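You operate a simulated robot arm through the tools that you are given. There is no shell and no other tool. Be economical: measure what you need, move in short steps, check, and stop when the job is done.

The job below is to be done with a simulated robot arm. You get a single attempt, and the scene is never put back.

JOB
Switch off, then tighten and tug the blue and the orange wire.
Fine: the main switch of the small cabinet, which stays off; each screw goes to its stop before its wire is tugged.

The check looks at the end state, three seconds after you hand in, the way a careful person would. Anything else that was tipped, shoved, dropped, spilled or broken makes it a failure.

ROBOT AND FRAMES
A 6-joint arm with a two-finger parallel gripper on a trunk, on a base that drives. Base frame: it is fixed to the floor where the robot stands at the start and does not move with it; the origin is under the middle of the robot, x ahead of it, y to its left, z up. Lengths are in mm, angles in degrees, forces in N, time in s.
With the tool pointing down near the work surface it reaches from about 360 to 820 mm from the robot's upright axis, wherever it stands. Its first joint turns from -166.0 to 166.0 degrees. Places, roughly: blue marker sleeve [500, -1250, 750]; blue wire [500, -1500, 1000]; board switch [600, -400, 1200]; green marker sleeve [500, -1250, 750]; lamp screw [400, -1500, 900]; lamp switch [500, 0, 1200]; main switch [500, 0, 1000]; meter screw [600, -1500, 900]; meter switch [600, -200, 1200]; meter terminal [600, -1500, 900]; orange wire [750, -1500, 1000]; relay screw [500, -1500, 900]; relay switch [500, -100, 1200]; relay terminal [500, -1600, 900]; yellow marker sleeve [500, -1500, 750]; yellow wire [500, -1750, 1000]. Payload 3.91 kg.
Tool frame: the origin (TCP) lies between the finger pads and is the grasp point; the fingertips stand 30 mm ahead of it; z points along the fingers, y is the line along which they close. Largest opening 110 mm; finger width 20, thickness 10; the body of the gripper, 48 by 112 mm, starts 55 mm behind the TCP.
Orientation is that of the tool frame in the base frame, as [roll, pitch, yaw] about the fixed x, y, z axes, in that order (R = Rz(yaw) Ry(pitch) Rx(roll)). With the fingers straight down and closing along the base's y, the tool's x points along the base's -x, its y along +y and its z along -z.

CONTROLS
- The arm moves only by the tool arm_command. Its argument "steps" is a list of rows, each a list of 7 numbers: the shift along the base's x, y, z in mm, then the turn, a rotation vector about the base's x, y, z in degrees, then the finger opening in mm, from 0 to 110. In form: [[x, y, z, ax, ay, az, jaw], ...]. A call has 1 to 10 rows; each row is the pose to reach, as a shift and turn from the pose commanded when the call began. Rows are played at 5 a second. More than 50 mm and 8.6 degrees between two rows, or a gripper value outside its range, and nothing of the call is played. A pose out of reach is approached as far as the arm can. The call stops where the force on the tool passes 40 N (or 10 N more than at its start, if that is more) or the arm is blocked; 0.2 s more then pass. The fingers move at their own pace (about 45 mm/s each) and stop on an object; they squeeze with about 34 N. The grip force told is the motor's: it shows also when the fingers shut on nothing. Time passes only in rows, and 0.2 s behind the last, so rows that repeat a pose let the fingers close. It gives the time, the measured TCP pose, the force on the tool (base axes), the opening and the grip force at its end, in the units of the frame above (readings bear some noise), with the torque about the TCP (base axes, N m) and any sound that the robot's microphone picked up.
- Cameras (640 x 400 px; columns grow to the right, rows downward): "scene" is now at [9.8, 116.7, 1461.9]; the picture's right is [-0.36, -0.93, 0.00], its down [-0.47, 0.18, -0.86] and it looks along [0.81, -0.31, -0.50] (base axes); focal length 263 px, centre (320, 200). "wrist" rides on the gripper at [77, 7, -114] in the tool frame; the picture's right is [-0.09, 1.00, 0.00], its down [-0.80, -0.07, -0.59] and it looks along [-0.59, -0.05, 0.80] (tool axes); focal length 270 px, centre (320, 200). There is no depth. A picture from a camera that has moved, and an enlarged one, comes with that camera's place and axes in the base frame and with its lens.
- camera(camera): a new picture of that camera. No time passes.
- raise_lower(by): slides the trunk up (or, below 0, down) by that many mm; the arm and the scene camera ride with it, the base frame stays. It gives what a move gives, with no picture.
- roll_base(legs): drives the robot by 1 to 6 legs, each [ahead, turn to the left] in mm and degrees, along the robot's own axes; the way and the turn of a leg run together, so that a leg with both is an arc; at most 1500 mm and 180 degrees a leg. The arm and the cameras ride along, it lands a little off, and it stops where it bumps. It gives what a move gives.
- turn_head(pan, tilt): turns the head with the scene camera to pan (to the left, within 155 degrees either way) and tilt (down, from -29 to 69), counted from straight ahead of the robot. It gives what a move gives.
- zoom(camera, box): a new picture of the part [left, top, right, bottom] of that camera's present view, enlarged. No time passes.
- job_done(): hands the job in; it is judged then, once.

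Work in short steps. Places have to be worked out from the pictures, the camera data and where the tool is seen: move nearer, look again, correct. Check each grasp and each placing, and mend what went wrong. You have 120 turns and 78 pictures in all, those below and enlarged ones among them. Open the gripper and draw the arm clear of the work before you hand the job in, unless the task says otherwise; then end with one line.

The tools are called after "Emit:" by a JSON object that holds its "fn" and its "kwargs". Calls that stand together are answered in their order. arm_command: Moves the arm, as the interface text tells. Its arguments: {"type":"object","properties":{"steps":{"type":"array"}},"required":["steps"]} The other tools are called the same way: raise_lower (by) slides the trunk up or down; roll_base (legs) drives the base; turn_head (pan, tilt) turns the head that bears the scene camera; camera (camera) takes a picture; zoom (camera, box) takes an enlarged picture of a part of a camera's view; job_done () hands the job in.

At the start:

```text
time: 0.0
tool_pos: [399.9, -157.4, 1185.7]
tool_rot: [179.9, 0.0, 180.0]
contact_force: [0.9, -0.1, 1.0]
torque: [-0.02, 0.0, 0.0]
finger_gap: 110.1
finger_force: 0.0
trunk travel left (down, up): [-400.0, 210.0]
robot x, y, heading: [1.1, -0.5, -0.1]
head pan, tilt: [-20.9, 30.3]
```

scene: 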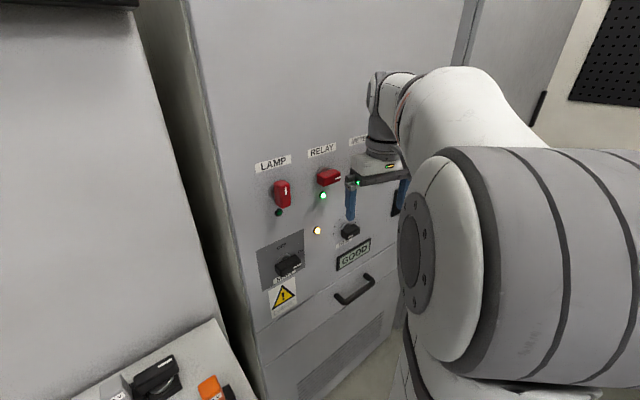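
wrist: 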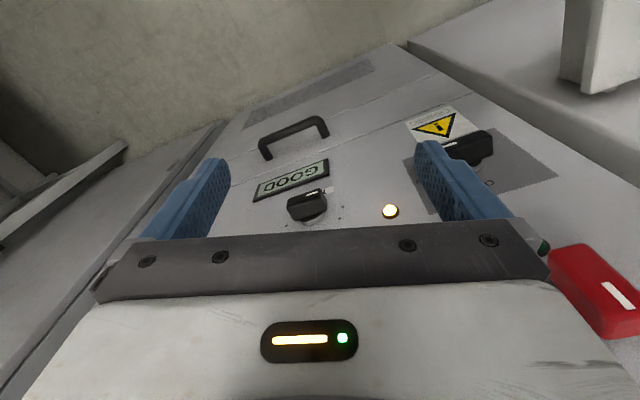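

I see a cabinet with labelled switches and another panel at lower left. I'll zoom in on the cabinet and look around first.

Emit:
{"fn": "zoom", "kwargs": {"camera": "scene", "box": [220, 130, 420, 330]}}

Emit:
{"fn": "turn_head", "kwargs": {"pan": 25, "tilt": 35}}

Emit:
{"fn": "camera", "kwargs": {"camera": "scene"}}

Emit:
{"fn": "turn_head", "kwargs": {"pan": -85, "tilt": 25}}

Emit:
{"fn": "camera", "kwargs": {"camera": "scene"}}

```text
2.00 times, centred on (320, 230) of scene
camera zoom: at [9.8, 116.7, 1461.9], right [-0.36, -0.93, 0.0], down [-0.47, 0.18, -0.86], along [0.81, -0.31, -0.5], focal length 526 px, centre (320, 140)
```

zoom: 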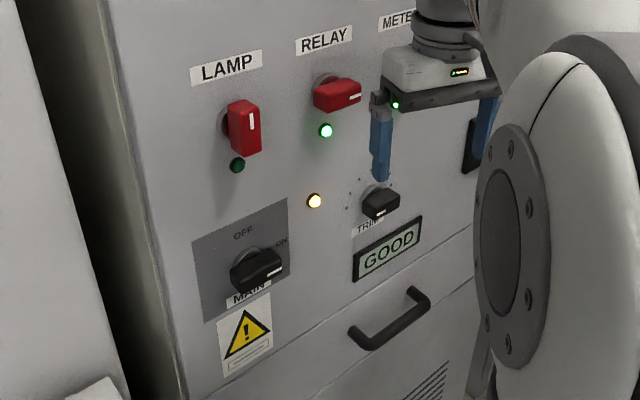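

```text
time: 1.1
tool_pos: [400.1, -157.2, 1186.0]
tool_rot: [180.0, 0.0, 179.9]
contact_force: [0.3, -0.2, -1.1]
torque: [0.01, -0.01, 0.02]
finger_gap: 110.4
finger_force: 0.1
trunk travel left (down, up): [-400.0, 210.0]
robot x, y, heading: [1.1, 0.8, -0.3]
head pan, tilt: [25.0, 35.0]
```

```text
74 pictures are left
camera scene: at [5.3, 186.2, 1454.5], right [0.42, -0.91, 0.0], down [-0.52, -0.24, -0.82], along [0.74, 0.35, -0.57], focal length 263 px, centre (320, 200)
```

scene: 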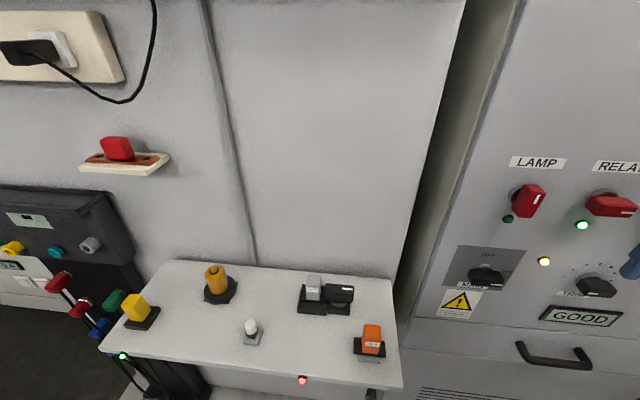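

```text
time: 3.0
tool_pos: [400.8, -157.3, 1186.4]
tool_rot: [-179.9, 0.0, -180.0]
contact_force: [0.5, -0.3, 0.4]
torque: [-0.01, 0.04, 0.02]
finger_gap: 110.1
finger_force: 0.1
trunk travel left (down, up): [-400.0, 210.0]
robot x, y, heading: [0.6, -1.1, -0.1]
head pan, tilt: [-85.0, 25.0]
```

```text
73 pictures are left
camera scene: at [-66.5, 57.2, 1470.3], right [-1.0, -0.09, 0.0], down [-0.04, 0.42, -0.91], along [0.08, -0.9, -0.42], focal length 263 px, centre (320, 200)
```

scene: 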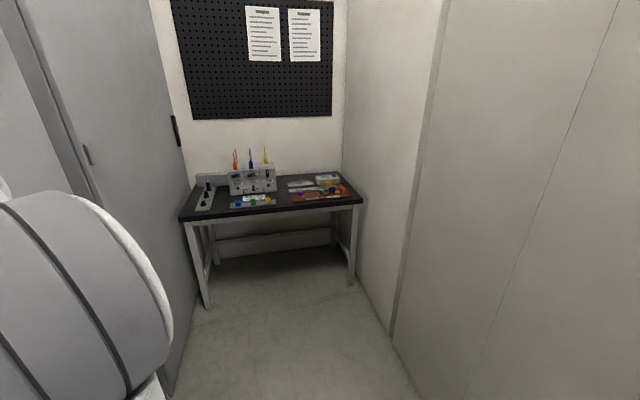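

The bench with the terminals is to the right, with two sheets above it. I'll zoom in on both.

Emit:
{"fn": "zoom", "kwargs": {"camera": "scene", "box": [240, 0, 330, 65]}}

Emit:
{"fn": "zoom", "kwargs": {"camera": "scene", "box": [180, 135, 360, 225]}}

```text
6.15 times, centred on (285, 32) of scene
camera zoom: at [-66.5, 57.2, 1470.3], right [-1.0, -0.09, 0.0], down [-0.04, 0.42, -0.91], along [0.08, -0.9, -0.42], focal length 1620 px, centre (535, 1231)
```

zoom: 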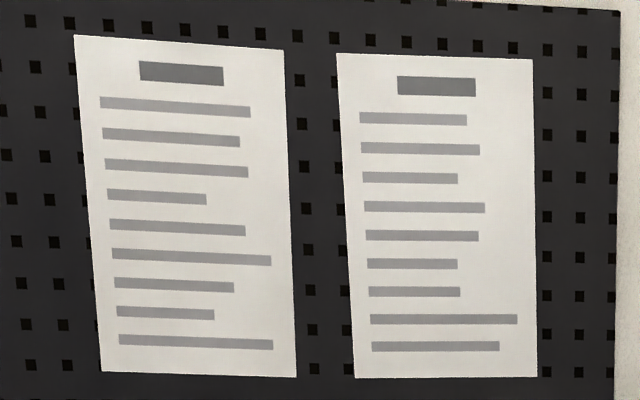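

```text
3.56 times, centred on (270, 180) of scene
camera zoom: at [-66.5, 57.2, 1470.3], right [-1.0, -0.09, 0.0], down [-0.04, 0.42, -0.91], along [0.08, -0.9, -0.42], focal length 936 px, centre (498, 271)
```

zoom: 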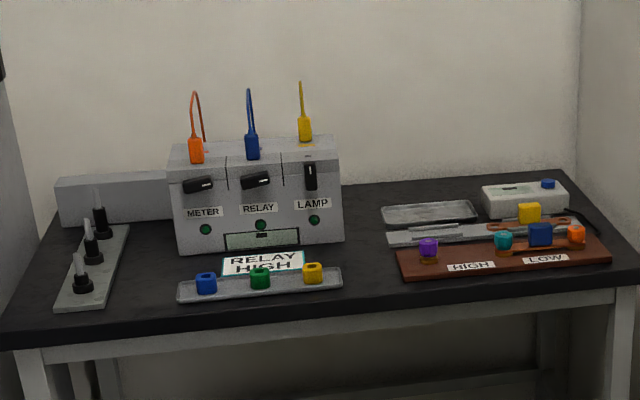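

The terminal block shows METER (orange), RELAY (blue) and LAMP (yellow), with black screw knobs on the front. Before that I'll look closer at the MAIN switch on the cabinet, with the head facing ahead.

Emit:
{"fn": "turn_head", "kwargs": {"pan": 5, "tilt": 40}}

Emit:
{"fn": "zoom", "kwargs": {"camera": "scene", "box": [300, 50, 540, 290]}}

Emit:
{"fn": "zoom", "kwargs": {"camera": "wrist", "box": [220, 80, 560, 240]}}

```text
time: 4.7
tool_pos: [399.3, -157.6, 1185.4]
tool_rot: [-180.0, 0.0, -180.0]
contact_force: [0.3, -0.6, -0.5]
torque: [-0.03, 0.0, 0.01]
finger_gap: 110.0
finger_force: 0.1
trunk travel left (down, up): [-400.0, 210.0]
robot x, y, heading: [0.5, 2.5, -0.1]
head pan, tilt: [5.0, 40.0]
```

```text
1.67 times, centred on (420, 170) of scene
camera zoom: at [10.2, 156.4, 1447.0], right [0.09, -1.0, 0.0], down [-0.64, -0.06, -0.77], along [0.76, 0.07, -0.64], focal length 439 px, centre (153, 250)
```

zoom: 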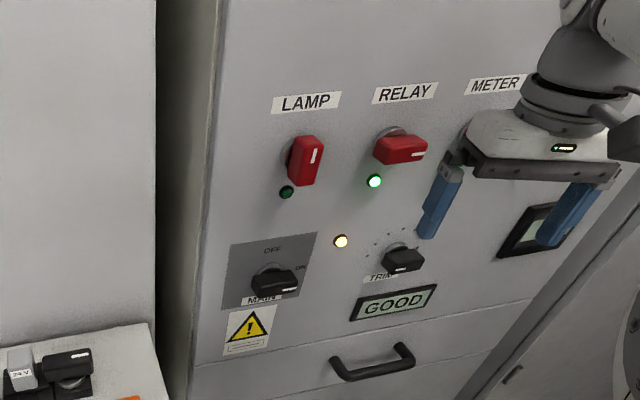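

```text
1.88 times, centred on (390, 160) of wrist
camera zoom: at [323.0, -151.4, 1299.6], right [0.09, 1.0, 0.0], down [0.8, -0.07, 0.59], along [0.59, -0.05, -0.8], focal length 509 px, centre (188, 275)
```

zoom: 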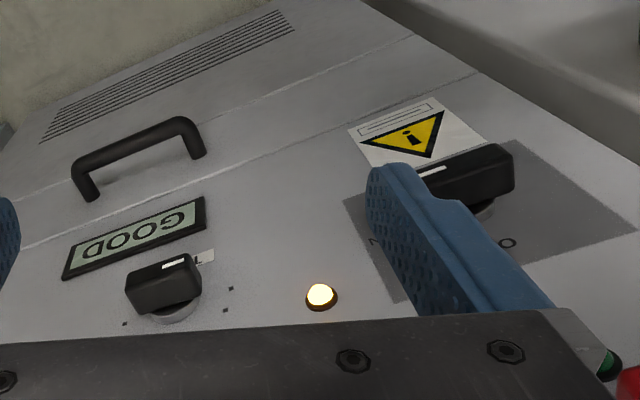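

The cabinet face is yawed about 21° (x grows to the right), with the MAIN knob front at about [484, 20, 999] and its handle pointing to ON (right). OFF is up. I first turn the gripper to point forward, staying clear of the face.

Emit:
{"fn": "arm_command", "kwargs": {"steps": [[-5, 0, 0, 0, -8.5, 0, 110], [-10, 0, 0, 0, -17, 0, 110], [-15, 0, 0, 0, -25.5, 0, 110], [-20, 0, 0, 0, -34, 0, 110], [-25, 0, 0, 0, -42.5, 0, 110], [-30, 0, 0, 0, -51, 0, 110], [-35, 0, 0, 0, -59.5, 0, 110], [-40, 0, 0, 0, -68, 0, 110], [-45, 0, 0, 0, -76.5, 0, 110], [-50, 0, 0, 0, -85, 0, 110]]}}

```text
time: 7.1
tool_pos: [361.6, -169.8, 1149.8]
tool_rot: [142.8, 79.4, 144.3]
contact_force: [0.8, 0.3, -0.1]
torque: [0.0, 0.0, 0.0]
finger_gap: 109.9
finger_force: 0.0
out of reach, approached as far as the arm can: row 10
trunk travel left (down, up): [-400.0, 210.0]
robot x, y, heading: [1.7, 3.2, -0.1]
head pan, tilt: [5.0, 40.0]
stopped in row 10: the arm was blocked; the commanded pose is now the measured one
```

The arm is too close in to point forward fully, so the base needs to back up. I check the room behind first.

Emit:
{"fn": "turn_head", "kwargs": {"pan": -150, "tilt": 45}}

Emit:
{"fn": "camera", "kwargs": {"camera": "scene"}}

Emit:
{"fn": "turn_head", "kwargs": {"pan": 120, "tilt": 40}}

Emit:
{"fn": "camera", "kwargs": {"camera": "scene"}}

```text
time: 9.5
tool_pos: [363.0, -170.0, 1154.1]
tool_rot: [144.1, 79.9, 145.8]
contact_force: [0.2, 0.9, -0.6]
torque: [0.0, -0.03, 0.06]
finger_gap: 110.0
finger_force: 0.0
trunk travel left (down, up): [-400.0, 210.0]
robot x, y, heading: [2.9, -1.3, -0.1]
head pan, tilt: [-150.0, 45.0]
```

```text
68 pictures are left
camera scene: at [-145.1, 108.3, 1439.7], right [-0.5, 0.87, 0.0], down [0.61, 0.35, -0.71], along [-0.61, -0.35, -0.71], focal length 263 px, centre (320, 200)
```

scene: 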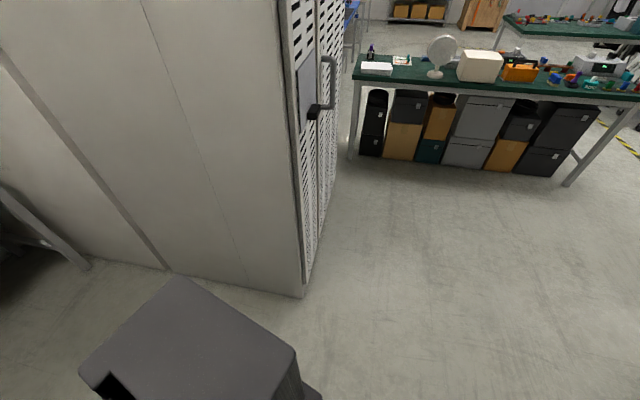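

```text
time: 13.2
tool_pos: [363.0, -171.6, 1154.4]
tool_rot: [143.9, 79.9, 145.5]
contact_force: [0.8, -0.1, 0.1]
torque: [0.0, -0.02, -0.02]
finger_gap: 110.3
finger_force: 0.1
trunk travel left (down, up): [-400.0, 210.0]
robot x, y, heading: [2.1, 1.1, -0.2]
head pan, tilt: [120.0, 40.0]
```

```text
67 pictures are left
camera scene: at [-117.2, 222.7, 1446.9], right [0.87, 0.5, 0.0], down [0.32, -0.56, -0.77], along [-0.38, 0.66, -0.64], focal length 263 px, centre (320, 200)
```

scene: 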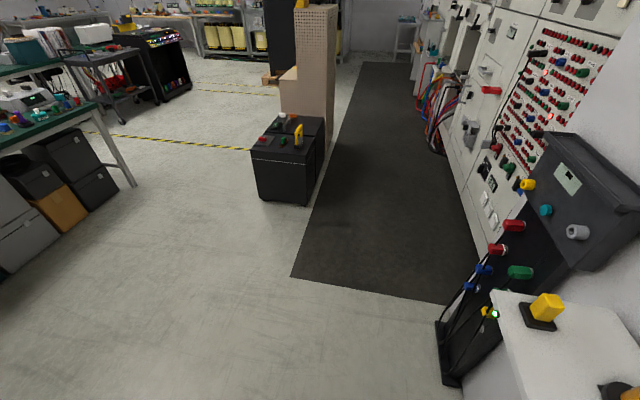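

Space directly behind is open (the rear cabinet corner is at about [-660, -320]). I back up 220 mm and reset the head.

Emit:
{"fn": "roll_base", "kwargs": {"legs": [[-220, 0]]}}

Emit:
{"fn": "turn_head", "kwargs": {"pan": 10, "tilt": 35}}

```text
time: 14.9
tool_pos: [141.0, -169.7, 1154.2]
tool_rot: [144.0, 79.9, 145.5]
contact_force: [-0.1, -0.5, -0.1]
torque: [-0.02, 0.04, -0.03]
finger_gap: 110.1
finger_force: 0.0
trunk travel left (down, up): [-400.0, 210.0]
robot x, y, heading: [-225.6, -0.5, 0.1]
head pan, tilt: [120.0, 40.0]
```

```text
time: 16.8
tool_pos: [141.2, -170.3, 1152.8]
tool_rot: [144.0, 79.9, 145.6]
contact_force: [-0.7, -1.5, -0.3]
torque: [0.03, 0.0, -0.02]
finger_gap: 110.0
finger_force: 0.0
trunk travel left (down, up): [-400.0, 210.0]
robot x, y, heading: [-218.0, -3.7, 0.1]
head pan, tilt: [10.0, 35.0]
```

Rolled back OK. Now I aim the tool along the face normal (0.934, 0.358, 0) and move to a standoff about 120 mm ahead of the knob.

Emit:
{"fn": "arm_command", "kwargs": {"steps": [[29, 18, -19, 0.4, -1.0, 2.4, 110], [57, 37, -38, 0.75, -1.95, 4.7, 110], [86, 55, -58, 1.1, -2.9, 7.1, 110], [115, 74, -77, 1.5, -3.9, 9.5, 110], [143, 92, -96, 1.9, -4.9, 11.8, 110], [172, 110, -115, 2.2, -5.8, 14.2, 110], [200, 129, -134, 2.6, -6.8, 16.5, 110], [229, 147, -154, 2.98, -7.78, 18.9, 110]]}}

Emit:
{"fn": "arm_command", "kwargs": {"steps": [[0, 0, 0, -7.9, -3.0, 0, 110], [0, 0, 0, -15.8, -6.1, 0, 110], [0, 0, 0, -23.7, -9.1, 0, 110], [0, 0, 0, -31.6, -12.1, 0, 110], [0, 0, 0, -39.5, -15.1, 0, 110], [0, 0, 0, -47.4, -18.2, 0, 110], [0, 0, 0, -55.3, -21.2, 0, 110], [0, 0, 0, -63.2, -24.2, 0, 110], [0, 0, 0, -71.1, -27.3, 0, 110], [0, 0, 0, -79, -30.3, 0, 110]]}}

Emit:
{"fn": "camera", "kwargs": {"camera": "wrist"}}

Emit:
{"fn": "camera", "kwargs": {"camera": "scene"}}

```text
time: 18.6
tool_pos: [369.5, -24.3, 998.8]
tool_rot: [89.8, 82.7, 110.8]
contact_force: [0.9, 1.3, -0.5]
torque: [-0.03, 0.01, 0.0]
finger_gap: 109.9
finger_force: 0.0
out of reach, approached as far as the arm can: row 1, 2, 3, 4
trunk travel left (down, up): [-400.0, 210.0]
robot x, y, heading: [-221.0, 1.6, 0.2]
head pan, tilt: [10.0, 35.0]
```

```text
time: 20.8
tool_pos: [340.7, -48.6, 1276.1]
tool_rot: [-101.1, 18.7, -71.9]
contact_force: [-1.0, -0.5, 0.2]
torque: [-0.02, -0.02, -0.05]
finger_gap: 110.0
finger_force: 0.0
out of reach, approached as far as the arm can: row 2, 3, 4, 5, 6, 7, 8, 9, 10
trunk travel left (down, up): [-400.0, 210.0]
robot x, y, heading: [-221.5, 0.8, -0.3]
head pan, tilt: [10.0, 35.0]
```

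```text
66 pictures are left
camera wrist: at [257.9, -159.3, 1265.3], right [-0.31, 0.32, -0.9], down [-0.76, 0.49, 0.43], along [0.58, 0.81, 0.09], focal length 270 px, centre (320, 200)
```

wrist: 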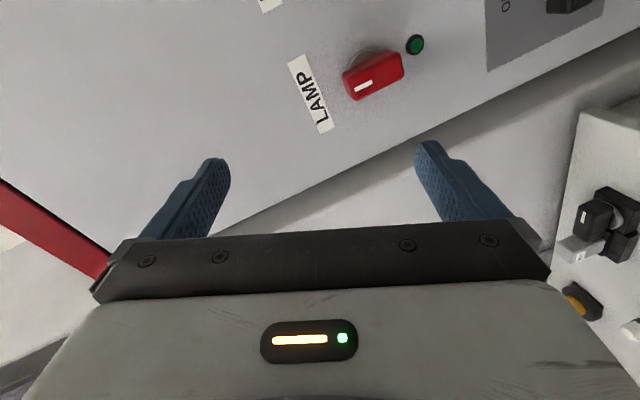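

```text
65 pictures are left
camera scene: at [-212.7, 164.8, 1454.5], right [0.17, -0.98, 0.0], down [-0.56, -0.1, -0.82], along [0.81, 0.14, -0.57], focal length 263 px, centre (320, 200)
```

scene: 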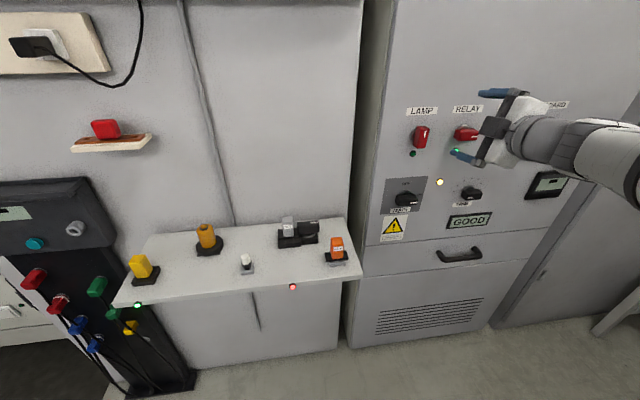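

Orientation was nearly reached but the arm drifted up, since the target is too low for this shoulder height. Lowering the trunk by 260 mm should bring the same posture to the knob level; the fingers at x≈340–370 stay clear of the face.

Emit:
{"fn": "raise_lower", "kwargs": {"by": -260}}

```text
time: 23.4
tool_pos: [344.5, -50.2, 1014.4]
tool_rot: [-101.2, 19.0, -72.0]
contact_force: [-0.7, -0.6, 0.2]
torque: [0.02, -0.01, -0.02]
finger_gap: 110.2
finger_force: 0.1
trunk travel left (down, up): [-140.0, 470.0]
robot x, y, heading: [-224.3, -2.2, 0.3]
head pan, tilt: [10.0, 35.0]
```

I send a null row to see which pose counts as the commanded one.

Emit:
{"fn": "arm_command", "kwargs": {"steps": [[0, 0, 0, 0, 0, 0, 110], [0, 0, 0, 0, 0, 0, 110]]}}

```text
time: 24.0
tool_pos: [343.3, -48.8, 1015.3]
tool_rot: [-101.2, 18.9, -72.1]
contact_force: [-0.1, -0.2, 0.2]
torque: [0.02, -0.01, 0.04]
finger_gap: 110.1
finger_force: 0.0
trunk travel left (down, up): [-140.0, 470.0]
robot x, y, heading: [-221.5, 0.3, 0.2]
head pan, tilt: [10.0, 35.0]
```

Commanded pose equals the measured one. Now correct orientation (about 21°) and go to the standoff.

Emit:
{"fn": "arm_command", "kwargs": {"steps": [[10, 9, -5, -4.6, -5.5, 0.3, 110], [19, 17, -10, -9.3, -11, 0.7, 110], [29, 26, -15, -13.9, -16.5, 1.0, 110], [29, 26, -15, -13.9, -16.5, 1.0, 110]]}}

Emit:
{"fn": "camera", "kwargs": {"camera": "wrist"}}

Emit:
{"fn": "camera", "kwargs": {"camera": "scene"}}

```text
time: 25.0
tool_pos: [369.9, -11.3, 1120.0]
tool_rot: [-95.5, 3.5, -70.0]
contact_force: [0.9, -1.0, -0.3]
torque: [-0.04, -0.02, 0.0]
finger_gap: 109.9
finger_force: 0.1
out of reach, approached as far as the arm can: row 1, 2, 3, 4
trunk travel left (down, up): [-140.0, 470.0]
robot x, y, heading: [-222.5, -2.8, 0.0]
head pan, tilt: [10.0, 35.0]
```

```text
64 pictures are left
camera wrist: at [289.4, -123.3, 1118.9], right [-0.14, 0.11, -0.98], down [-0.82, 0.54, 0.17], along [0.55, 0.83, 0.01], focal length 270 px, centre (320, 200)
```

wrist: 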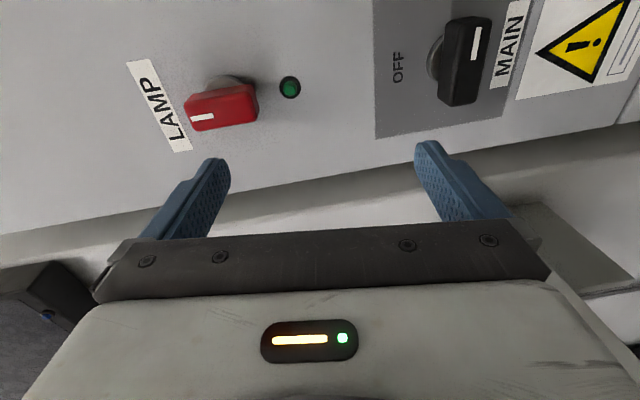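

```text
63 pictures are left
camera scene: at [-209.5, 164.3, 1194.5], right [0.17, -0.98, 0.0], down [-0.56, -0.1, -0.82], along [0.81, 0.14, -0.57], focal length 263 px, centre (320, 200)
```

scene: 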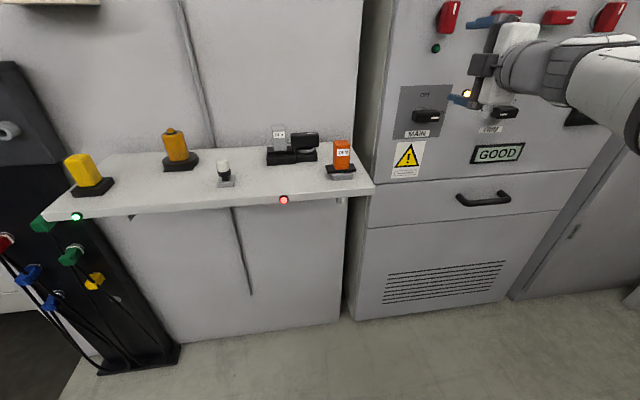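

Rolling the tool that way runs the wrist to a limit. I'll roll the other way instead (camera side down, then left): the earlier camera-down pose at this height was reachable.

Emit:
{"fn": "arm_command", "kwargs": {"steps": [[0, 0, 0, 7.85, 2.91, -0.8, 110], [0, 0, 0, 15.7, 5.8, -1.6, 110], [0, 0, 0, 23.5, 8.7, -2.4, 110], [0, 0, 0, 31.4, 11.6, -3.2, 110], [0, 0, 0, 39.2, 14.5, -4, 110], [0, 0, -20, 47.1, 17.5, -4.8, 110], [0, 0, -40, 55, 20.4, -5.6, 110], [0, 0, -60, 62.8, 23.3, -6.4, 110], [0, 0, -90, 70.6, 26.2, -7.2, 110], [0, 0, -120, 78.5, 29.1, -8, 110]]}}

```text
time: 27.2
tool_pos: [368.5, -10.6, 1000.7]
tool_rot: [-158.1, 84.2, -137.8]
contact_force: [-0.6, -0.6, 0.1]
torque: [0.03, -0.01, -0.01]
finger_gap: 110.2
finger_force: 0.1
trunk travel left (down, up): [-140.0, 470.0]
robot x, y, heading: [-219.4, 2.5, 0.2]
head pan, tilt: [10.0, 35.0]
```

Reached [368, -11, 1001] with camera side down. Rolling a further ~85° so that the fingers straddle the handle vertically.

Emit:
{"fn": "arm_command", "kwargs": {"steps": [[0, 0, 0, 7.95, 2.92, -0.8, 110], [0, 0, 0, 15.9, 5.84, -1.6, 110], [0, 0, 0, 23.9, 8.8, -2.4, 110], [0, 0, 0, 31.8, 11.7, -3.2, 110], [0, 0, 0, 39.8, 14.6, -4, 110], [0, 0, 0, 47.7, 17.5, -4.8, 110], [0, 0, 0, 55.7, 20.4, -5.6, 110], [0, 0, 0, 63.6, 23.4, -6.4, 110], [0, 0, 0, 71.6, 26.3, -7.2, 110], [0, 0, 0, 79.5, 29.2, -8, 110]]}}

Emit:
{"fn": "camera", "kwargs": {"camera": "wrist"}}

Emit:
{"fn": "camera", "kwargs": {"camera": "scene"}}

```text
time: 29.4
tool_pos: [369.1, -10.8, 999.4]
tool_rot: [95.4, 7.1, 110.9]
contact_force: [-0.1, -0.5, 0.5]
torque: [-0.01, -0.02, 0.03]
finger_gap: 109.7
finger_force: 0.1
trunk travel left (down, up): [-140.0, 470.0]
robot x, y, heading: [-221.8, 2.5, -0.1]
head pan, tilt: [10.0, 35.0]
```

```text
62 pictures are left
camera wrist: at [234.9, 22.1, 1006.6], right [0.07, 0.07, 1.0], down [-0.28, -0.96, 0.08], along [0.96, -0.28, -0.05], focal length 270 px, centre (320, 200)
```

wrist: 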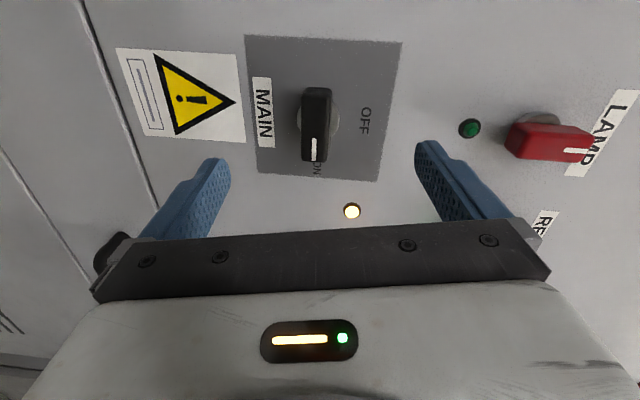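

```text
61 pictures are left
camera scene: at [-209.4, 164.3, 1194.5], right [0.17, -0.98, 0.0], down [-0.56, -0.1, -0.82], along [0.81, 0.14, -0.57], focal length 263 px, centre (320, 200)
```

scene: 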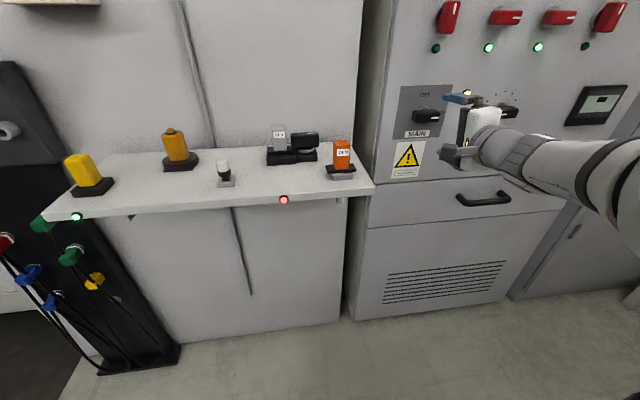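

The handle is horizontal (ON) and lies nearly on the tool axis, at about [484, 18, 987]. I level the tool and go to 60 mm short of the grasp pose, opening reduced to 70.

Emit:
{"fn": "arm_command", "kwargs": {"steps": [[15, 1, -4, 2.8, -0.8, 0.1, 90], [30, 2, -8, 5.6, -1.6, 0.3, 80], [47, 3, -12, 8.5, -2.5, 0.4, 70], [47, 3, -12, 8.5, -2.5, 0.4, 70]]}}

Emit:
{"fn": "camera", "kwargs": {"camera": "wrist"}}

```text
time: 30.4
tool_pos: [415.4, -7.8, 987.9]
tool_rot: [89.9, 0.2, 110.9]
contact_force: [-0.1, 0.6, 0.1]
torque: [-0.03, -0.01, 0.04]
finger_gap: 69.7
finger_force: 0.1
trunk travel left (down, up): [-140.0, 470.0]
robot x, y, heading: [-215.3, -0.9, -0.2]
head pan, tilt: [10.0, 35.0]
```

```text
60 pictures are left
camera wrist: at [281.0, 23.3, 993.1], right [0.03, -0.08, 1.0], down [-0.27, -0.96, -0.07], along [0.96, -0.27, -0.05], focal length 270 px, centre (320, 200)
```

wrist: 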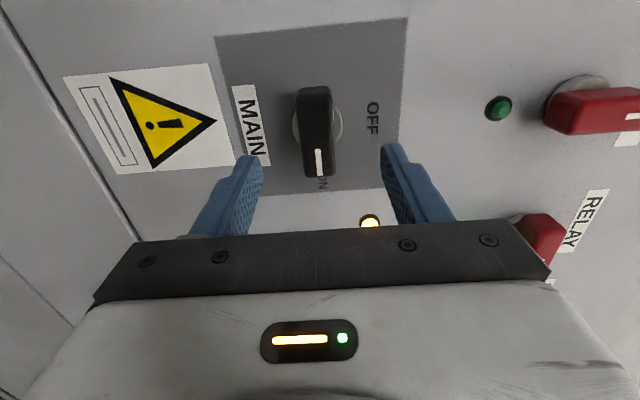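

Knob centre refined to z≈984. I move in the last 60 mm in steps, then close on the handle.

Emit:
{"fn": "arm_command", "kwargs": {"steps": [[14, 5.4, -4, 0, 0, 0, 60], [28, 10.8, -4, 0, 0, 0, 60], [42, 16, -4, 0, 0, 0, 60], [56.5, 21.6, -4, 0, 0, 0, 60]]}}

Emit:
{"fn": "camera", "kwargs": {"camera": "wrist"}}

```text
time: 31.4
tool_pos: [470.9, 13.2, 983.5]
tool_rot: [90.0, 0.2, 110.9]
contact_force: [-0.5, 0.0, -0.3]
torque: [0.02, 0.08, -0.01]
finger_gap: 60.3
finger_force: 0.0
trunk travel left (down, up): [-140.0, 470.0]
robot x, y, heading: [-221.3, 1.9, 0.2]
head pan, tilt: [10.0, 35.0]
```

```text
59 pictures are left
camera wrist: at [337.6, 43.8, 989.5], right [0.03, -0.08, 1.0], down [-0.27, -0.96, -0.07], along [0.96, -0.27, -0.05], focal length 270 px, centre (320, 200)
```

wrist: 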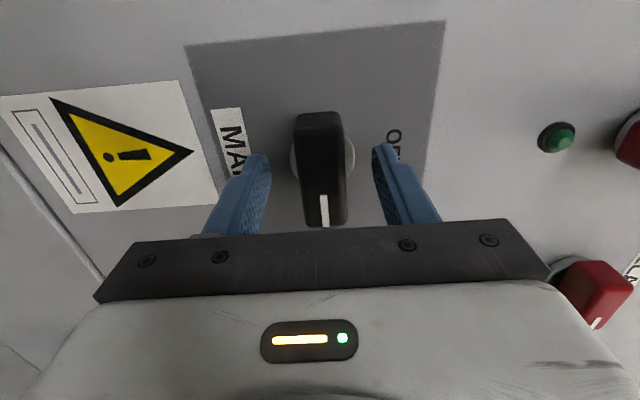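

Fingers straddle the handle. Closing.

Emit:
{"fn": "arm_command", "kwargs": {"steps": [[0, 0, 0, 0, 0, 0, 0], [0, 0, 0, 0, 0, 0, 0], [0, 0, 0, 0, 0, 0, 0], [0, 0, 0, 0, 0, 0, 0]]}}

```text
time: 32.4
tool_pos: [471.5, 13.3, 984.7]
tool_rot: [89.9, 0.2, 110.9]
contact_force: [6.0, 0.8, 9.9]
torque: [-0.11, 0.26, -0.15]
finger_gap: 25.6
finger_force: 45.0
trunk travel left (down, up): [-140.0, 470.0]
robot x, y, heading: [-220.3, -2.6, 0.2]
head pan, tilt: [10.0, 35.0]
```

Held at 25.6 mm with light load. Rotating the handle counter-clockwise (seen from the front) towards OFF, first ~43°.

Emit:
{"fn": "arm_command", "kwargs": {"steps": [[0, 0, 1, -8, -3.05, 0, 0], [0, 0, 1, -16, -6.1, 0, 0], [0, 0, 1, -24, -9.15, 0, 0], [0, 0, 1, -32, -12.2, 0, 0], [0, 0, 1, -40, -15.25, 0, 0]]}}

```text
time: 33.6
tool_pos: [471.2, 13.3, 982.0]
tool_rot: [90.2, 43.2, 111.0]
contact_force: [-8.9, -7.5, -8.7]
torque: [-0.46, 1.55, -0.23]
finger_gap: 26.3
finger_force: 44.7
trunk travel left (down, up): [-140.0, 470.0]
robot x, y, heading: [-218.8, 1.9, -0.1]
head pan, tilt: [10.0, 35.0]
```

It turns with little torque. Continue to ~88°.

Emit:
{"fn": "arm_command", "kwargs": {"steps": [[0, 0, 1, -8, -3.05, 0, 0], [0, 0, 1, -16, -6.1, 0, 0], [0, 0, 1, -24, -9.15, 0, 0], [0, 0, 1, -32, -12.2, 0, 0], [0, 0, 1, -40, -15.25, 0, 0]]}}

Emit:
{"fn": "zoom", "kwargs": {"camera": "scene", "box": [370, 20, 550, 180]}}

```text
time: 34.8
tool_pos: [472.6, 11.7, 984.1]
tool_rot: [95.5, 85.7, 116.1]
contact_force: [-10.3, -22.4, -26.7]
torque: [-0.32, 1.06, -1.42]
finger_gap: 26.7
finger_force: 45.0
trunk travel left (down, up): [-140.0, 470.0]
robot x, y, heading: [-220.3, -1.8, 0.0]
head pan, tilt: [10.0, 35.0]
```

```text
2.50 times, centred on (460, 100) of scene
camera zoom: at [-207.9, 162.0, 1194.7], right [0.17, -0.98, 0.0], down [-0.57, -0.1, -0.82], along [0.81, 0.14, -0.57], focal length 658 px, centre (-30, 450)
```

zoom: 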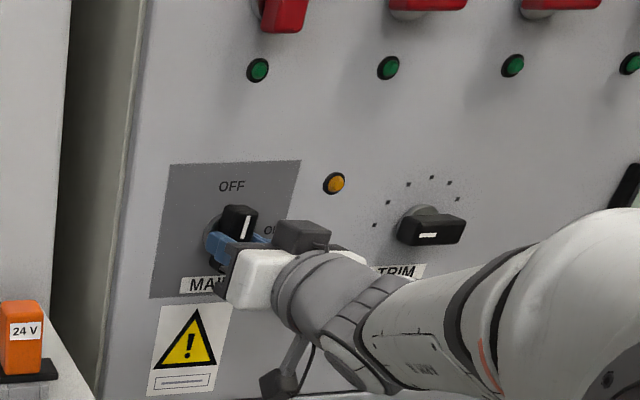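

The amber and green lights are out: main is OFF. Open the fingers and back straight out.

Emit:
{"fn": "arm_command", "kwargs": {"steps": [[0, 0, 0, 0, 0, 0, 55], [0, 0, 0, 0, 0, 0, 55], [-18, -7, 0, 0, 0, 0, 60], [-45, -17, 0, 0, 0, 0, 60], [-85, -32, 0, 0, 0, 0, 60], [-125, -48, 0, 0, 0, 0, 60]]}}

Emit:
{"fn": "camera", "kwargs": {"camera": "wrist"}}

Emit:
{"fn": "camera", "kwargs": {"camera": "scene"}}

```text
time: 36.2
tool_pos: [346.9, -33.9, 985.0]
tool_rot: [91.4, 85.8, 112.3]
contact_force: [1.3, 0.3, -0.1]
torque: [0.0, -0.05, 0.04]
finger_gap: 59.9
finger_force: 0.1
trunk travel left (down, up): [-140.0, 470.0]
robot x, y, heading: [-223.4, -3.5, -0.0]
head pan, tilt: [10.0, 35.0]
```

```text
57 pictures are left
camera wrist: at [235.9, -64.0, 907.4], right [-0.35, 0.92, 0.16], down [-0.51, -0.33, 0.79], along [0.79, 0.2, 0.59], focal length 270 px, centre (320, 200)
```

wrist: 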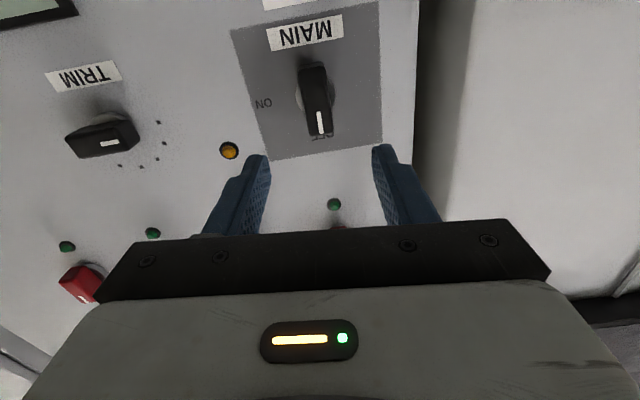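

```text
56 pictures are left
camera scene: at [-208.9, 164.3, 1194.5], right [0.17, -0.98, 0.0], down [-0.57, -0.1, -0.82], along [0.81, 0.14, -0.57], focal length 263 px, centre (320, 200)
```

scene: 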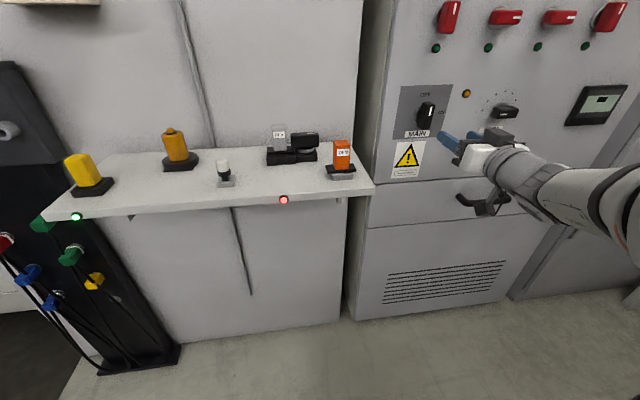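

Main is OFF (mark up, all lights out). Next I retract a little, raise the trunk, and drive to the bench: the box faces about (-0.3, 0.95), so I aim to stand at about [319, -862] heading -70°.

Emit:
{"fn": "arm_command", "kwargs": {"steps": [[-20, -8, 10, 0, 0, 0, 60], [-40, -15, 20, 0, 0, 0, 60]]}}

Emit:
{"fn": "raise_lower", "kwargs": {"by": 200}}

Emit:
{"fn": "roll_base", "kwargs": {"legs": [[0, -58]]}}

Emit:
{"fn": "turn_head", "kwargs": {"pan": 0, "tilt": 30}}

Emit:
{"fn": "camera", "kwargs": {"camera": "scene"}}

```text
time: 36.8
tool_pos: [305.6, -50.4, 1005.6]
tool_rot: [91.0, 85.9, 111.9]
contact_force: [-0.1, -0.1, 0.2]
torque: [-0.01, 0.01, 0.02]
finger_gap: 60.2
finger_force: 0.2
trunk travel left (down, up): [-140.0, 470.0]
robot x, y, heading: [-222.8, -0.0, 0.1]
head pan, tilt: [10.0, 35.0]
```

```text
time: 39.0
tool_pos: [306.1, -50.3, 1204.4]
tool_rot: [90.9, 85.7, 111.7]
contact_force: [0.5, 0.0, 0.5]
torque: [0.03, -0.02, 0.0]
finger_gap: 60.0
finger_force: 0.1
trunk travel left (down, up): [-340.0, 270.0]
robot x, y, heading: [-223.9, -0.8, -0.1]
head pan, tilt: [10.0, 35.0]
```

```text
time: 42.0
tool_pos: [15.3, -474.3, 1205.3]
tool_rot: [91.0, 85.8, 53.8]
contact_force: [0.4, -0.1, -0.1]
torque: [-0.01, -0.02, -0.02]
finger_gap: 60.2
finger_force: 0.0
trunk travel left (down, up): [-340.0, 270.0]
robot x, y, heading: [-218.9, -2.1, -57.7]
head pan, tilt: [10.0, 35.0]
```

```text
time: 42.7
tool_pos: [15.6, -474.5, 1205.0]
tool_rot: [90.9, 85.8, 53.5]
contact_force: [-0.2, 0.7, -0.2]
torque: [-0.02, -0.02, -0.02]
finger_gap: 59.7
finger_force: 0.1
trunk travel left (down, up): [-340.0, 270.0]
robot x, y, heading: [-221.3, -2.0, -57.5]
head pan, tilt: [0.0, 30.0]
```

```text
55 pictures are left
camera scene: at [-84.6, 68.0, 1402.3], right [-0.84, -0.54, 0.0], down [-0.27, 0.42, -0.87], along [0.46, -0.73, -0.5], focal length 263 px, centre (320, 200)
```

scene: 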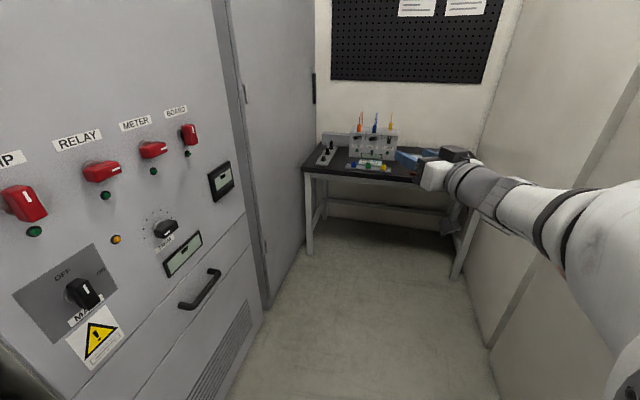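

The lane to the bench is clear. Drive 700 mm and look again.

Emit:
{"fn": "roll_base", "kwargs": {"legs": [[700, 0]]}}

Emit:
{"fn": "turn_head", "kwargs": {"pan": 0, "tilt": 40}}

Emit:
{"fn": "camera", "kwargs": {"camera": "scene"}}

```text
time: 46.6
tool_pos: [396.3, -1070.7, 1205.5]
tool_rot: [90.8, 85.7, 53.8]
contact_force: [-0.8, -0.3, 0.2]
torque: [0.0, 0.04, -0.01]
finger_gap: 59.9
finger_force: 0.1
trunk travel left (down, up): [-340.0, 270.0]
robot x, y, heading: [160.0, -595.7, -57.6]
head pan, tilt: [0.0, 30.0]
```

```text
time: 47.3
tool_pos: [396.9, -1070.4, 1204.4]
tool_rot: [90.7, 85.7, 53.7]
contact_force: [0.1, -0.6, 0.1]
torque: [-0.02, -0.01, 0.01]
finger_gap: 60.0
finger_force: 0.2
trunk travel left (down, up): [-340.0, 270.0]
robot x, y, heading: [157.4, -594.2, -57.4]
head pan, tilt: [0.0, 40.0]
```

```text
54 pictures are left
camera scene: at [291.2, -523.5, 1387.0], right [-0.84, -0.54, 0.0], down [-0.35, 0.54, -0.77], along [0.41, -0.65, -0.64], focal length 263 px, centre (320, 200)
```

scene: 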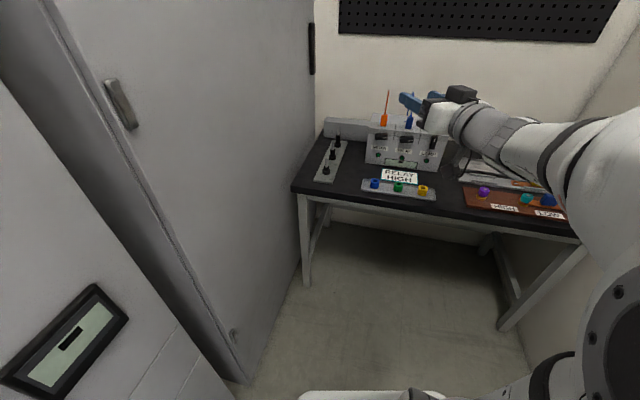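

Emit:
{"fn": "zoom", "kwargs": {"camera": "scene", "box": [300, 80, 480, 210]}}

```text
3.08 times, centred on (390, 145) of scene
camera zoom: at [291.2, -523.5, 1387.0], right [-0.84, -0.54, 0.0], down [-0.35, 0.54, -0.77], along [0.41, -0.65, -0.64], focal length 810 px, centre (105, 369)
```

zoom: 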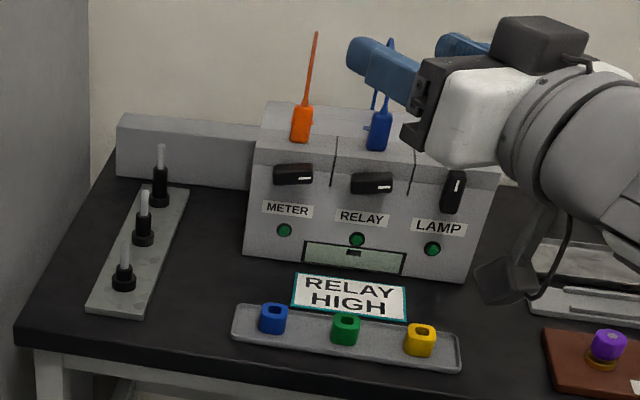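

Box pose is measured: front normal about (-0.36, 0.93), METER knob at ≈[611, -1491, 900] and RELAY knob at ≈[517, -1526, 899]. I drive the rest and face the box.

Emit:
{"fn": "roll_base", "kwargs": {"legs": [[310, 0], [0, -11.5]]}}

Emit:
{"fn": "turn_head", "kwargs": {"pan": 10, "tilt": 35}}

Emit:
{"fn": "camera", "kwargs": {"camera": "scene"}}

```text
time: 50.1
tool_pos: [464.9, -1369.0, 1205.8]
tool_rot: [90.4, 85.8, 41.7]
contact_force: [0.0, 0.2, -0.2]
torque: [-0.01, 0.0, -0.02]
finger_gap: 60.0
finger_force: 0.1
trunk travel left (down, up): [-340.0, 270.0]
robot x, y, heading: [328.6, -856.6, -68.3]
head pan, tilt: [0.0, 40.0]
```

```text
time: 50.9
tool_pos: [463.9, -1368.3, 1205.1]
tool_rot: [90.7, 85.9, 41.9]
contact_force: [0.4, -0.1, 0.1]
torque: [0.01, -0.04, 0.0]
finger_gap: 60.2
finger_force: 0.0
trunk travel left (down, up): [-340.0, 270.0]
robot x, y, heading: [326.3, -857.2, -68.6]
head pan, tilt: [10.0, 35.0]
```

```text
52 pictures are left
camera scene: at [485.6, -806.8, 1394.5], right [-0.85, -0.52, 0.0], down [-0.3, 0.49, -0.82], along [0.43, -0.7, -0.57], focal length 263 px, centre (320, 200)
```

scene: 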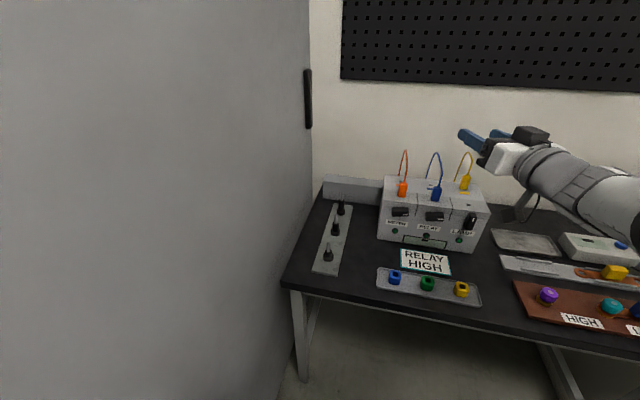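

Now yaw the tool by -20° to face the box and roll it +85° (camera side left) at a safe height, in front of the METER screw.

Emit:
{"fn": "arm_command", "kwargs": {"steps": [[33, 0, 0, 0, 0, -6.7, 70], [66, -1, 0, 0, 0, -13.5, 70], [100, -2, 0, 0, 0, -20.2, 70]]}}

Emit:
{"fn": "arm_command", "kwargs": {"steps": [[0, 0, 0, 3.04, -7.94, 0, 70], [0, 0, 0, 6.1, -15.9, 0, 70], [0, 0, 0, 9.1, -23.8, 0, 70], [0, 0, 0, 12.2, -31.8, 0, 70], [0, 0, 0, 15.2, -39.7, 0, 70], [0, 0, 0, 18.2, -47.6, 0, 70], [0, 0, 0, 21.3, -55.6, 0, 70], [0, 0, 0, 24.3, -63.5, 0, 70], [0, 0, 0, 27.4, -71.5, 0, 70], [0, 0, 0, 30.4, -79.4, 0, 70]]}}

Emit:
{"fn": "raise_lower", "kwargs": {"by": -240}}

Emit:
{"fn": "camera", "kwargs": {"camera": "wrist"}}

Emit:
{"fn": "camera", "kwargs": {"camera": "scene"}}

```text
time: 51.6
tool_pos: [525.2, -1378.8, 1204.8]
tool_rot: [94.9, 85.8, 29.1]
contact_force: [0.2, 0.2, -0.3]
torque: [0.01, -0.01, -0.02]
finger_gap: 69.9
finger_force: 0.0
out of reach, approached as far as the arm can: row 3
trunk travel left (down, up): [-340.0, 270.0]
robot x, y, heading: [325.2, -852.6, -68.4]
head pan, tilt: [10.0, 35.0]
```

```text
time: 53.9
tool_pos: [502.4, -1385.9, 1210.3]
tool_rot: [87.0, 0.7, 22.2]
contact_force: [-0.3, -0.3, -0.1]
torque: [-0.02, -0.01, -0.02]
finger_gap: 70.0
finger_force: 0.0
out of reach, approached as far as the arm can: row 4, 5, 6, 7, 8, 9, 10
trunk travel left (down, up): [-340.0, 270.0]
robot x, y, heading: [322.7, -855.9, -68.4]
head pan, tilt: [10.0, 35.0]
```

```text
time: 56.4
tool_pos: [501.2, -1385.8, 971.8]
tool_rot: [86.9, 0.8, 22.2]
contact_force: [-0.2, 0.1, 0.2]
torque: [0.01, 0.01, 0.0]
finger_gap: 70.0
finger_force: 0.0
trunk travel left (down, up): [-100.0, 510.0]
robot x, y, heading: [328.4, -857.4, -68.4]
head pan, tilt: [10.0, 35.0]
```

```text
51 pictures are left
camera wrist: at [529.7, -1251.0, 969.4], right [-0.09, 0.02, 1.0], down [-0.97, 0.24, -0.09], along [-0.24, -0.97, 0.0], focal length 270 px, centre (320, 200)
```

wrist: 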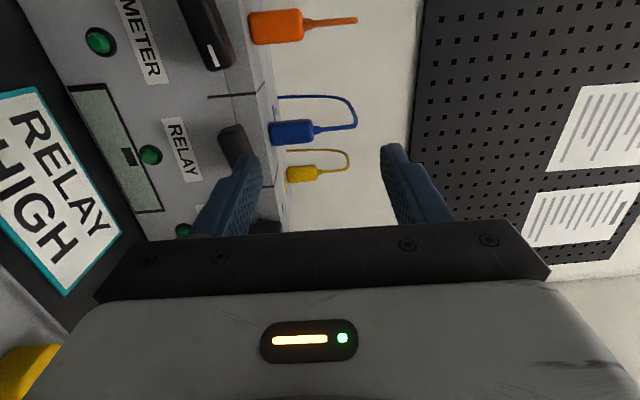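

```text
50 pictures are left
camera scene: at [485.7, -806.8, 1154.5], right [-0.85, -0.52, 0.0], down [-0.3, 0.49, -0.82], along [0.43, -0.7, -0.57], focal length 263 px, centre (320, 200)
```

scene: 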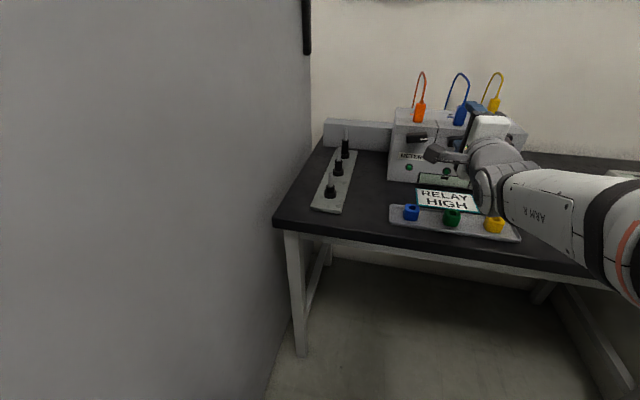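

The pose is just too close to the robot's axis. Backing the base 80 mm gives the arm the room it had at the cabinet.

Emit:
{"fn": "roll_base", "kwargs": {"legs": [[-80, 0]]}}

Emit:
{"fn": "arm_command", "kwargs": {"steps": [[0, 0, 0, 0, 0, 0, 70]]}}

```text
time: 57.4
tool_pos: [471.7, -1313.5, 971.0]
tool_rot: [86.8, 0.8, 22.2]
contact_force: [0.1, 0.4, -0.4]
torque: [0.01, 0.03, 0.01]
finger_gap: 70.0
finger_force: 0.1
trunk travel left (down, up): [-100.0, 510.0]
robot x, y, heading: [296.0, -783.7, -68.5]
head pan, tilt: [10.0, 35.0]
```

```text
time: 57.8
tool_pos: [472.9, -1311.3, 970.0]
tool_rot: [86.9, 1.0, 22.2]
contact_force: [-0.1, -0.5, 0.4]
torque: [0.02, 0.01, 0.0]
finger_gap: 69.8
finger_force: 0.0
trunk travel left (down, up): [-100.0, 510.0]
robot x, y, heading: [295.9, -782.4, -68.4]
head pan, tilt: [10.0, 35.0]
```

Now move to a pregrasp 90 mm before the METER knob at z 895 with the orientation levelled.

Emit:
{"fn": "arm_command", "kwargs": {"steps": [[27, -24, -19, 0.8, 0, -0.3, 70], [54, -47, -38, 1.6, 0.1, -0.6, 70], [80, -70, -57, 2.4, 0.1, -0.9, 70], [107, -94, -75, 3.2, 0.2, -1.2, 70], [107, -94, -75, 3.2, 0.2, -1.2, 70]]}}

Emit:
{"fn": "camera", "kwargs": {"camera": "wrist"}}

```text
time: 59.0
tool_pos: [520.4, -1429.8, 913.8]
tool_rot: [90.8, -0.1, 24.2]
contact_force: [0.2, 0.4, -0.4]
torque: [-0.01, 0.02, 0.0]
finger_gap: 70.1
finger_force: 0.1
out of reach, approached as far as the arm can: row 1, 2, 3, 4, 5
trunk travel left (down, up): [-100.0, 510.0]
robot x, y, heading: [300.2, -783.6, -68.4]
head pan, tilt: [10.0, 35.0]
```

```text
49 pictures are left
camera wrist: at [544.2, -1294.7, 920.4], right [-0.08, -0.05, 1.0], down [-0.97, 0.21, -0.07], along [-0.21, -0.98, -0.06], focal length 270 px, centre (320, 200)
```

wrist: 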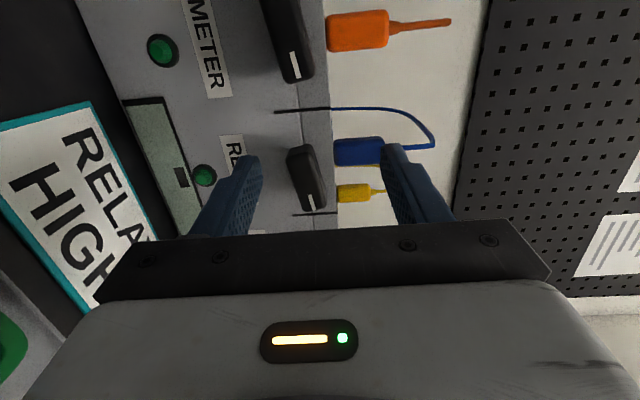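

The forearm is nearly in line with the tool at this trunk height (wrist singular), which probably blocks sideways moves. I raise the trunk 260 mm and bring the tool back down, so that the forearm slopes.

Emit:
{"fn": "raise_lower", "kwargs": {"by": 260}}

Emit:
{"fn": "arm_command", "kwargs": {"steps": [[-5, 14, -30, 0, 0, -0.5, 70], [-10, 28, -60, 0, 0, -1, 70], [0, 28, -90, 0, 0, -1.5, 70], [10, 28, -120, 0, 0, -2, 70], [20, 28, -150, 0, 0, -2.5, 70], [30, 28, -185, 0, 0, -3, 70], [40, 28, -220, 0, 0, -3, 70], [50, 26, -250, 0, 0, -3, 70], [60, 24, -279, 0, 0, -3, 70], [60, 24, -279, 0, 0, -3, 70]]}}

```text
time: 61.7
tool_pos: [519.5, -1429.6, 1173.1]
tool_rot: [90.8, -0.2, 24.3]
contact_force: [-1.0, 0.3, -0.2]
torque: [0.0, 0.0, -0.03]
finger_gap: 70.1
finger_force: 0.0
trunk travel left (down, up): [-360.0, 250.0]
robot x, y, heading: [297.3, -781.2, -68.2]
head pan, tilt: [10.0, 35.0]
```

```text
time: 63.9
tool_pos: [489.5, -1437.5, 902.8]
tool_rot: [91.1, -0.3, 26.0]
contact_force: [-0.8, -0.1, -0.7]
torque: [-0.03, -0.01, 0.01]
finger_gap: 70.0
finger_force: 0.0
out of reach, approached as far as the arm can: row 1, 2, 3, 4, 5, 6, 7, 8, 9, 10
trunk travel left (down, up): [-360.0, 250.0]
robot x, y, heading: [296.6, -785.7, -68.5]
head pan, tilt: [10.0, 35.0]
```

Still blocked laterally, so a joint limit is involved. I look at the arm's posture.

Emit:
{"fn": "turn_head", "kwargs": {"pan": -25, "tilt": 40}}

Emit:
{"fn": "camera", "kwargs": {"camera": "scene"}}

```text
time: 64.9
tool_pos: [488.7, -1438.1, 904.0]
tool_rot: [91.2, -0.3, 26.1]
contact_force: [-1.2, -0.6, -0.6]
torque: [0.01, -0.01, 0.0]
finger_gap: 70.0
finger_force: 0.1
trunk travel left (down, up): [-360.0, 250.0]
robot x, y, heading: [299.6, -783.0, -68.5]
head pan, tilt: [-25.0, 40.0]
```

```text
48 pictures are left
camera scene: at [405.3, -742.7, 1407.0], right [-1.0, 0.06, 0.0], down [0.04, 0.64, -0.77], along [-0.05, -0.76, -0.64], focal length 263 px, centre (320, 200)
```

scene: 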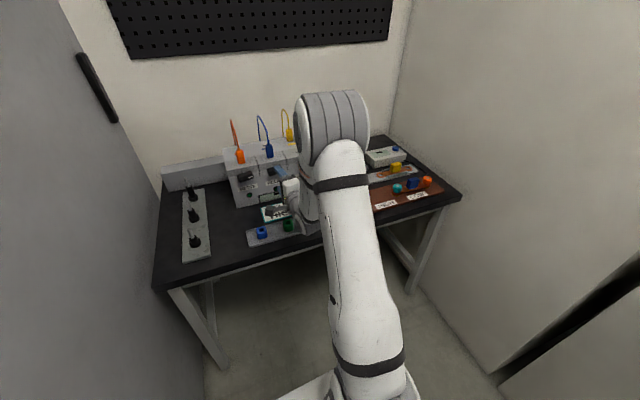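

The TCP is by chance about 90 mm straight in front of the RELAY screw. I test how far the yaw goes here, from -64° towards -69°.

Emit:
{"fn": "arm_command", "kwargs": {"steps": [[0, 0, -5, 0, 0, -1.5, 70], [0, 0, -10, 0, 0, -3, 70], [0, 0, -10, 0, 0, -5, 70]]}}

Emit:
{"fn": "camera", "kwargs": {"camera": "wrist"}}

```text
time: 65.7
tool_pos: [478.2, -1440.0, 901.0]
tool_rot: [91.3, -0.3, 25.0]
contact_force: [-0.3, 0.5, -0.1]
torque: [0.02, -0.03, 0.0]
finger_gap: 69.8
finger_force: 0.0
out of reach, approached as far as the arm can: row 1, 2, 3
trunk travel left (down, up): [-360.0, 250.0]
robot x, y, heading: [294.4, -781.2, -68.5]
head pan, tilt: [-25.0, 40.0]
```

```text
47 pictures are left
camera wrist: at [500.2, -1303.7, 908.5], right [-0.07, -0.06, 1.0], down [-0.98, 0.2, -0.06], along [-0.2, -0.98, -0.07], focal length 270 px, centre (320, 200)
```

wrist: 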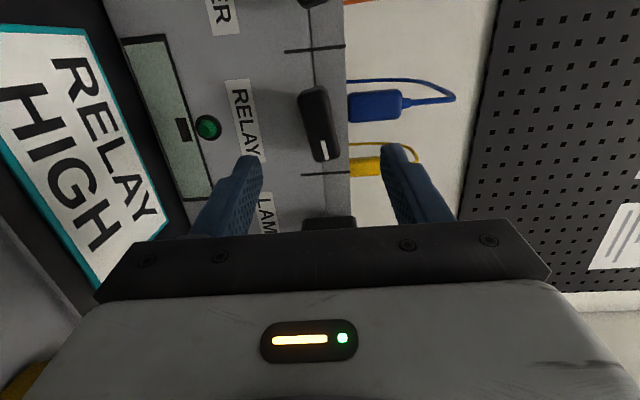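

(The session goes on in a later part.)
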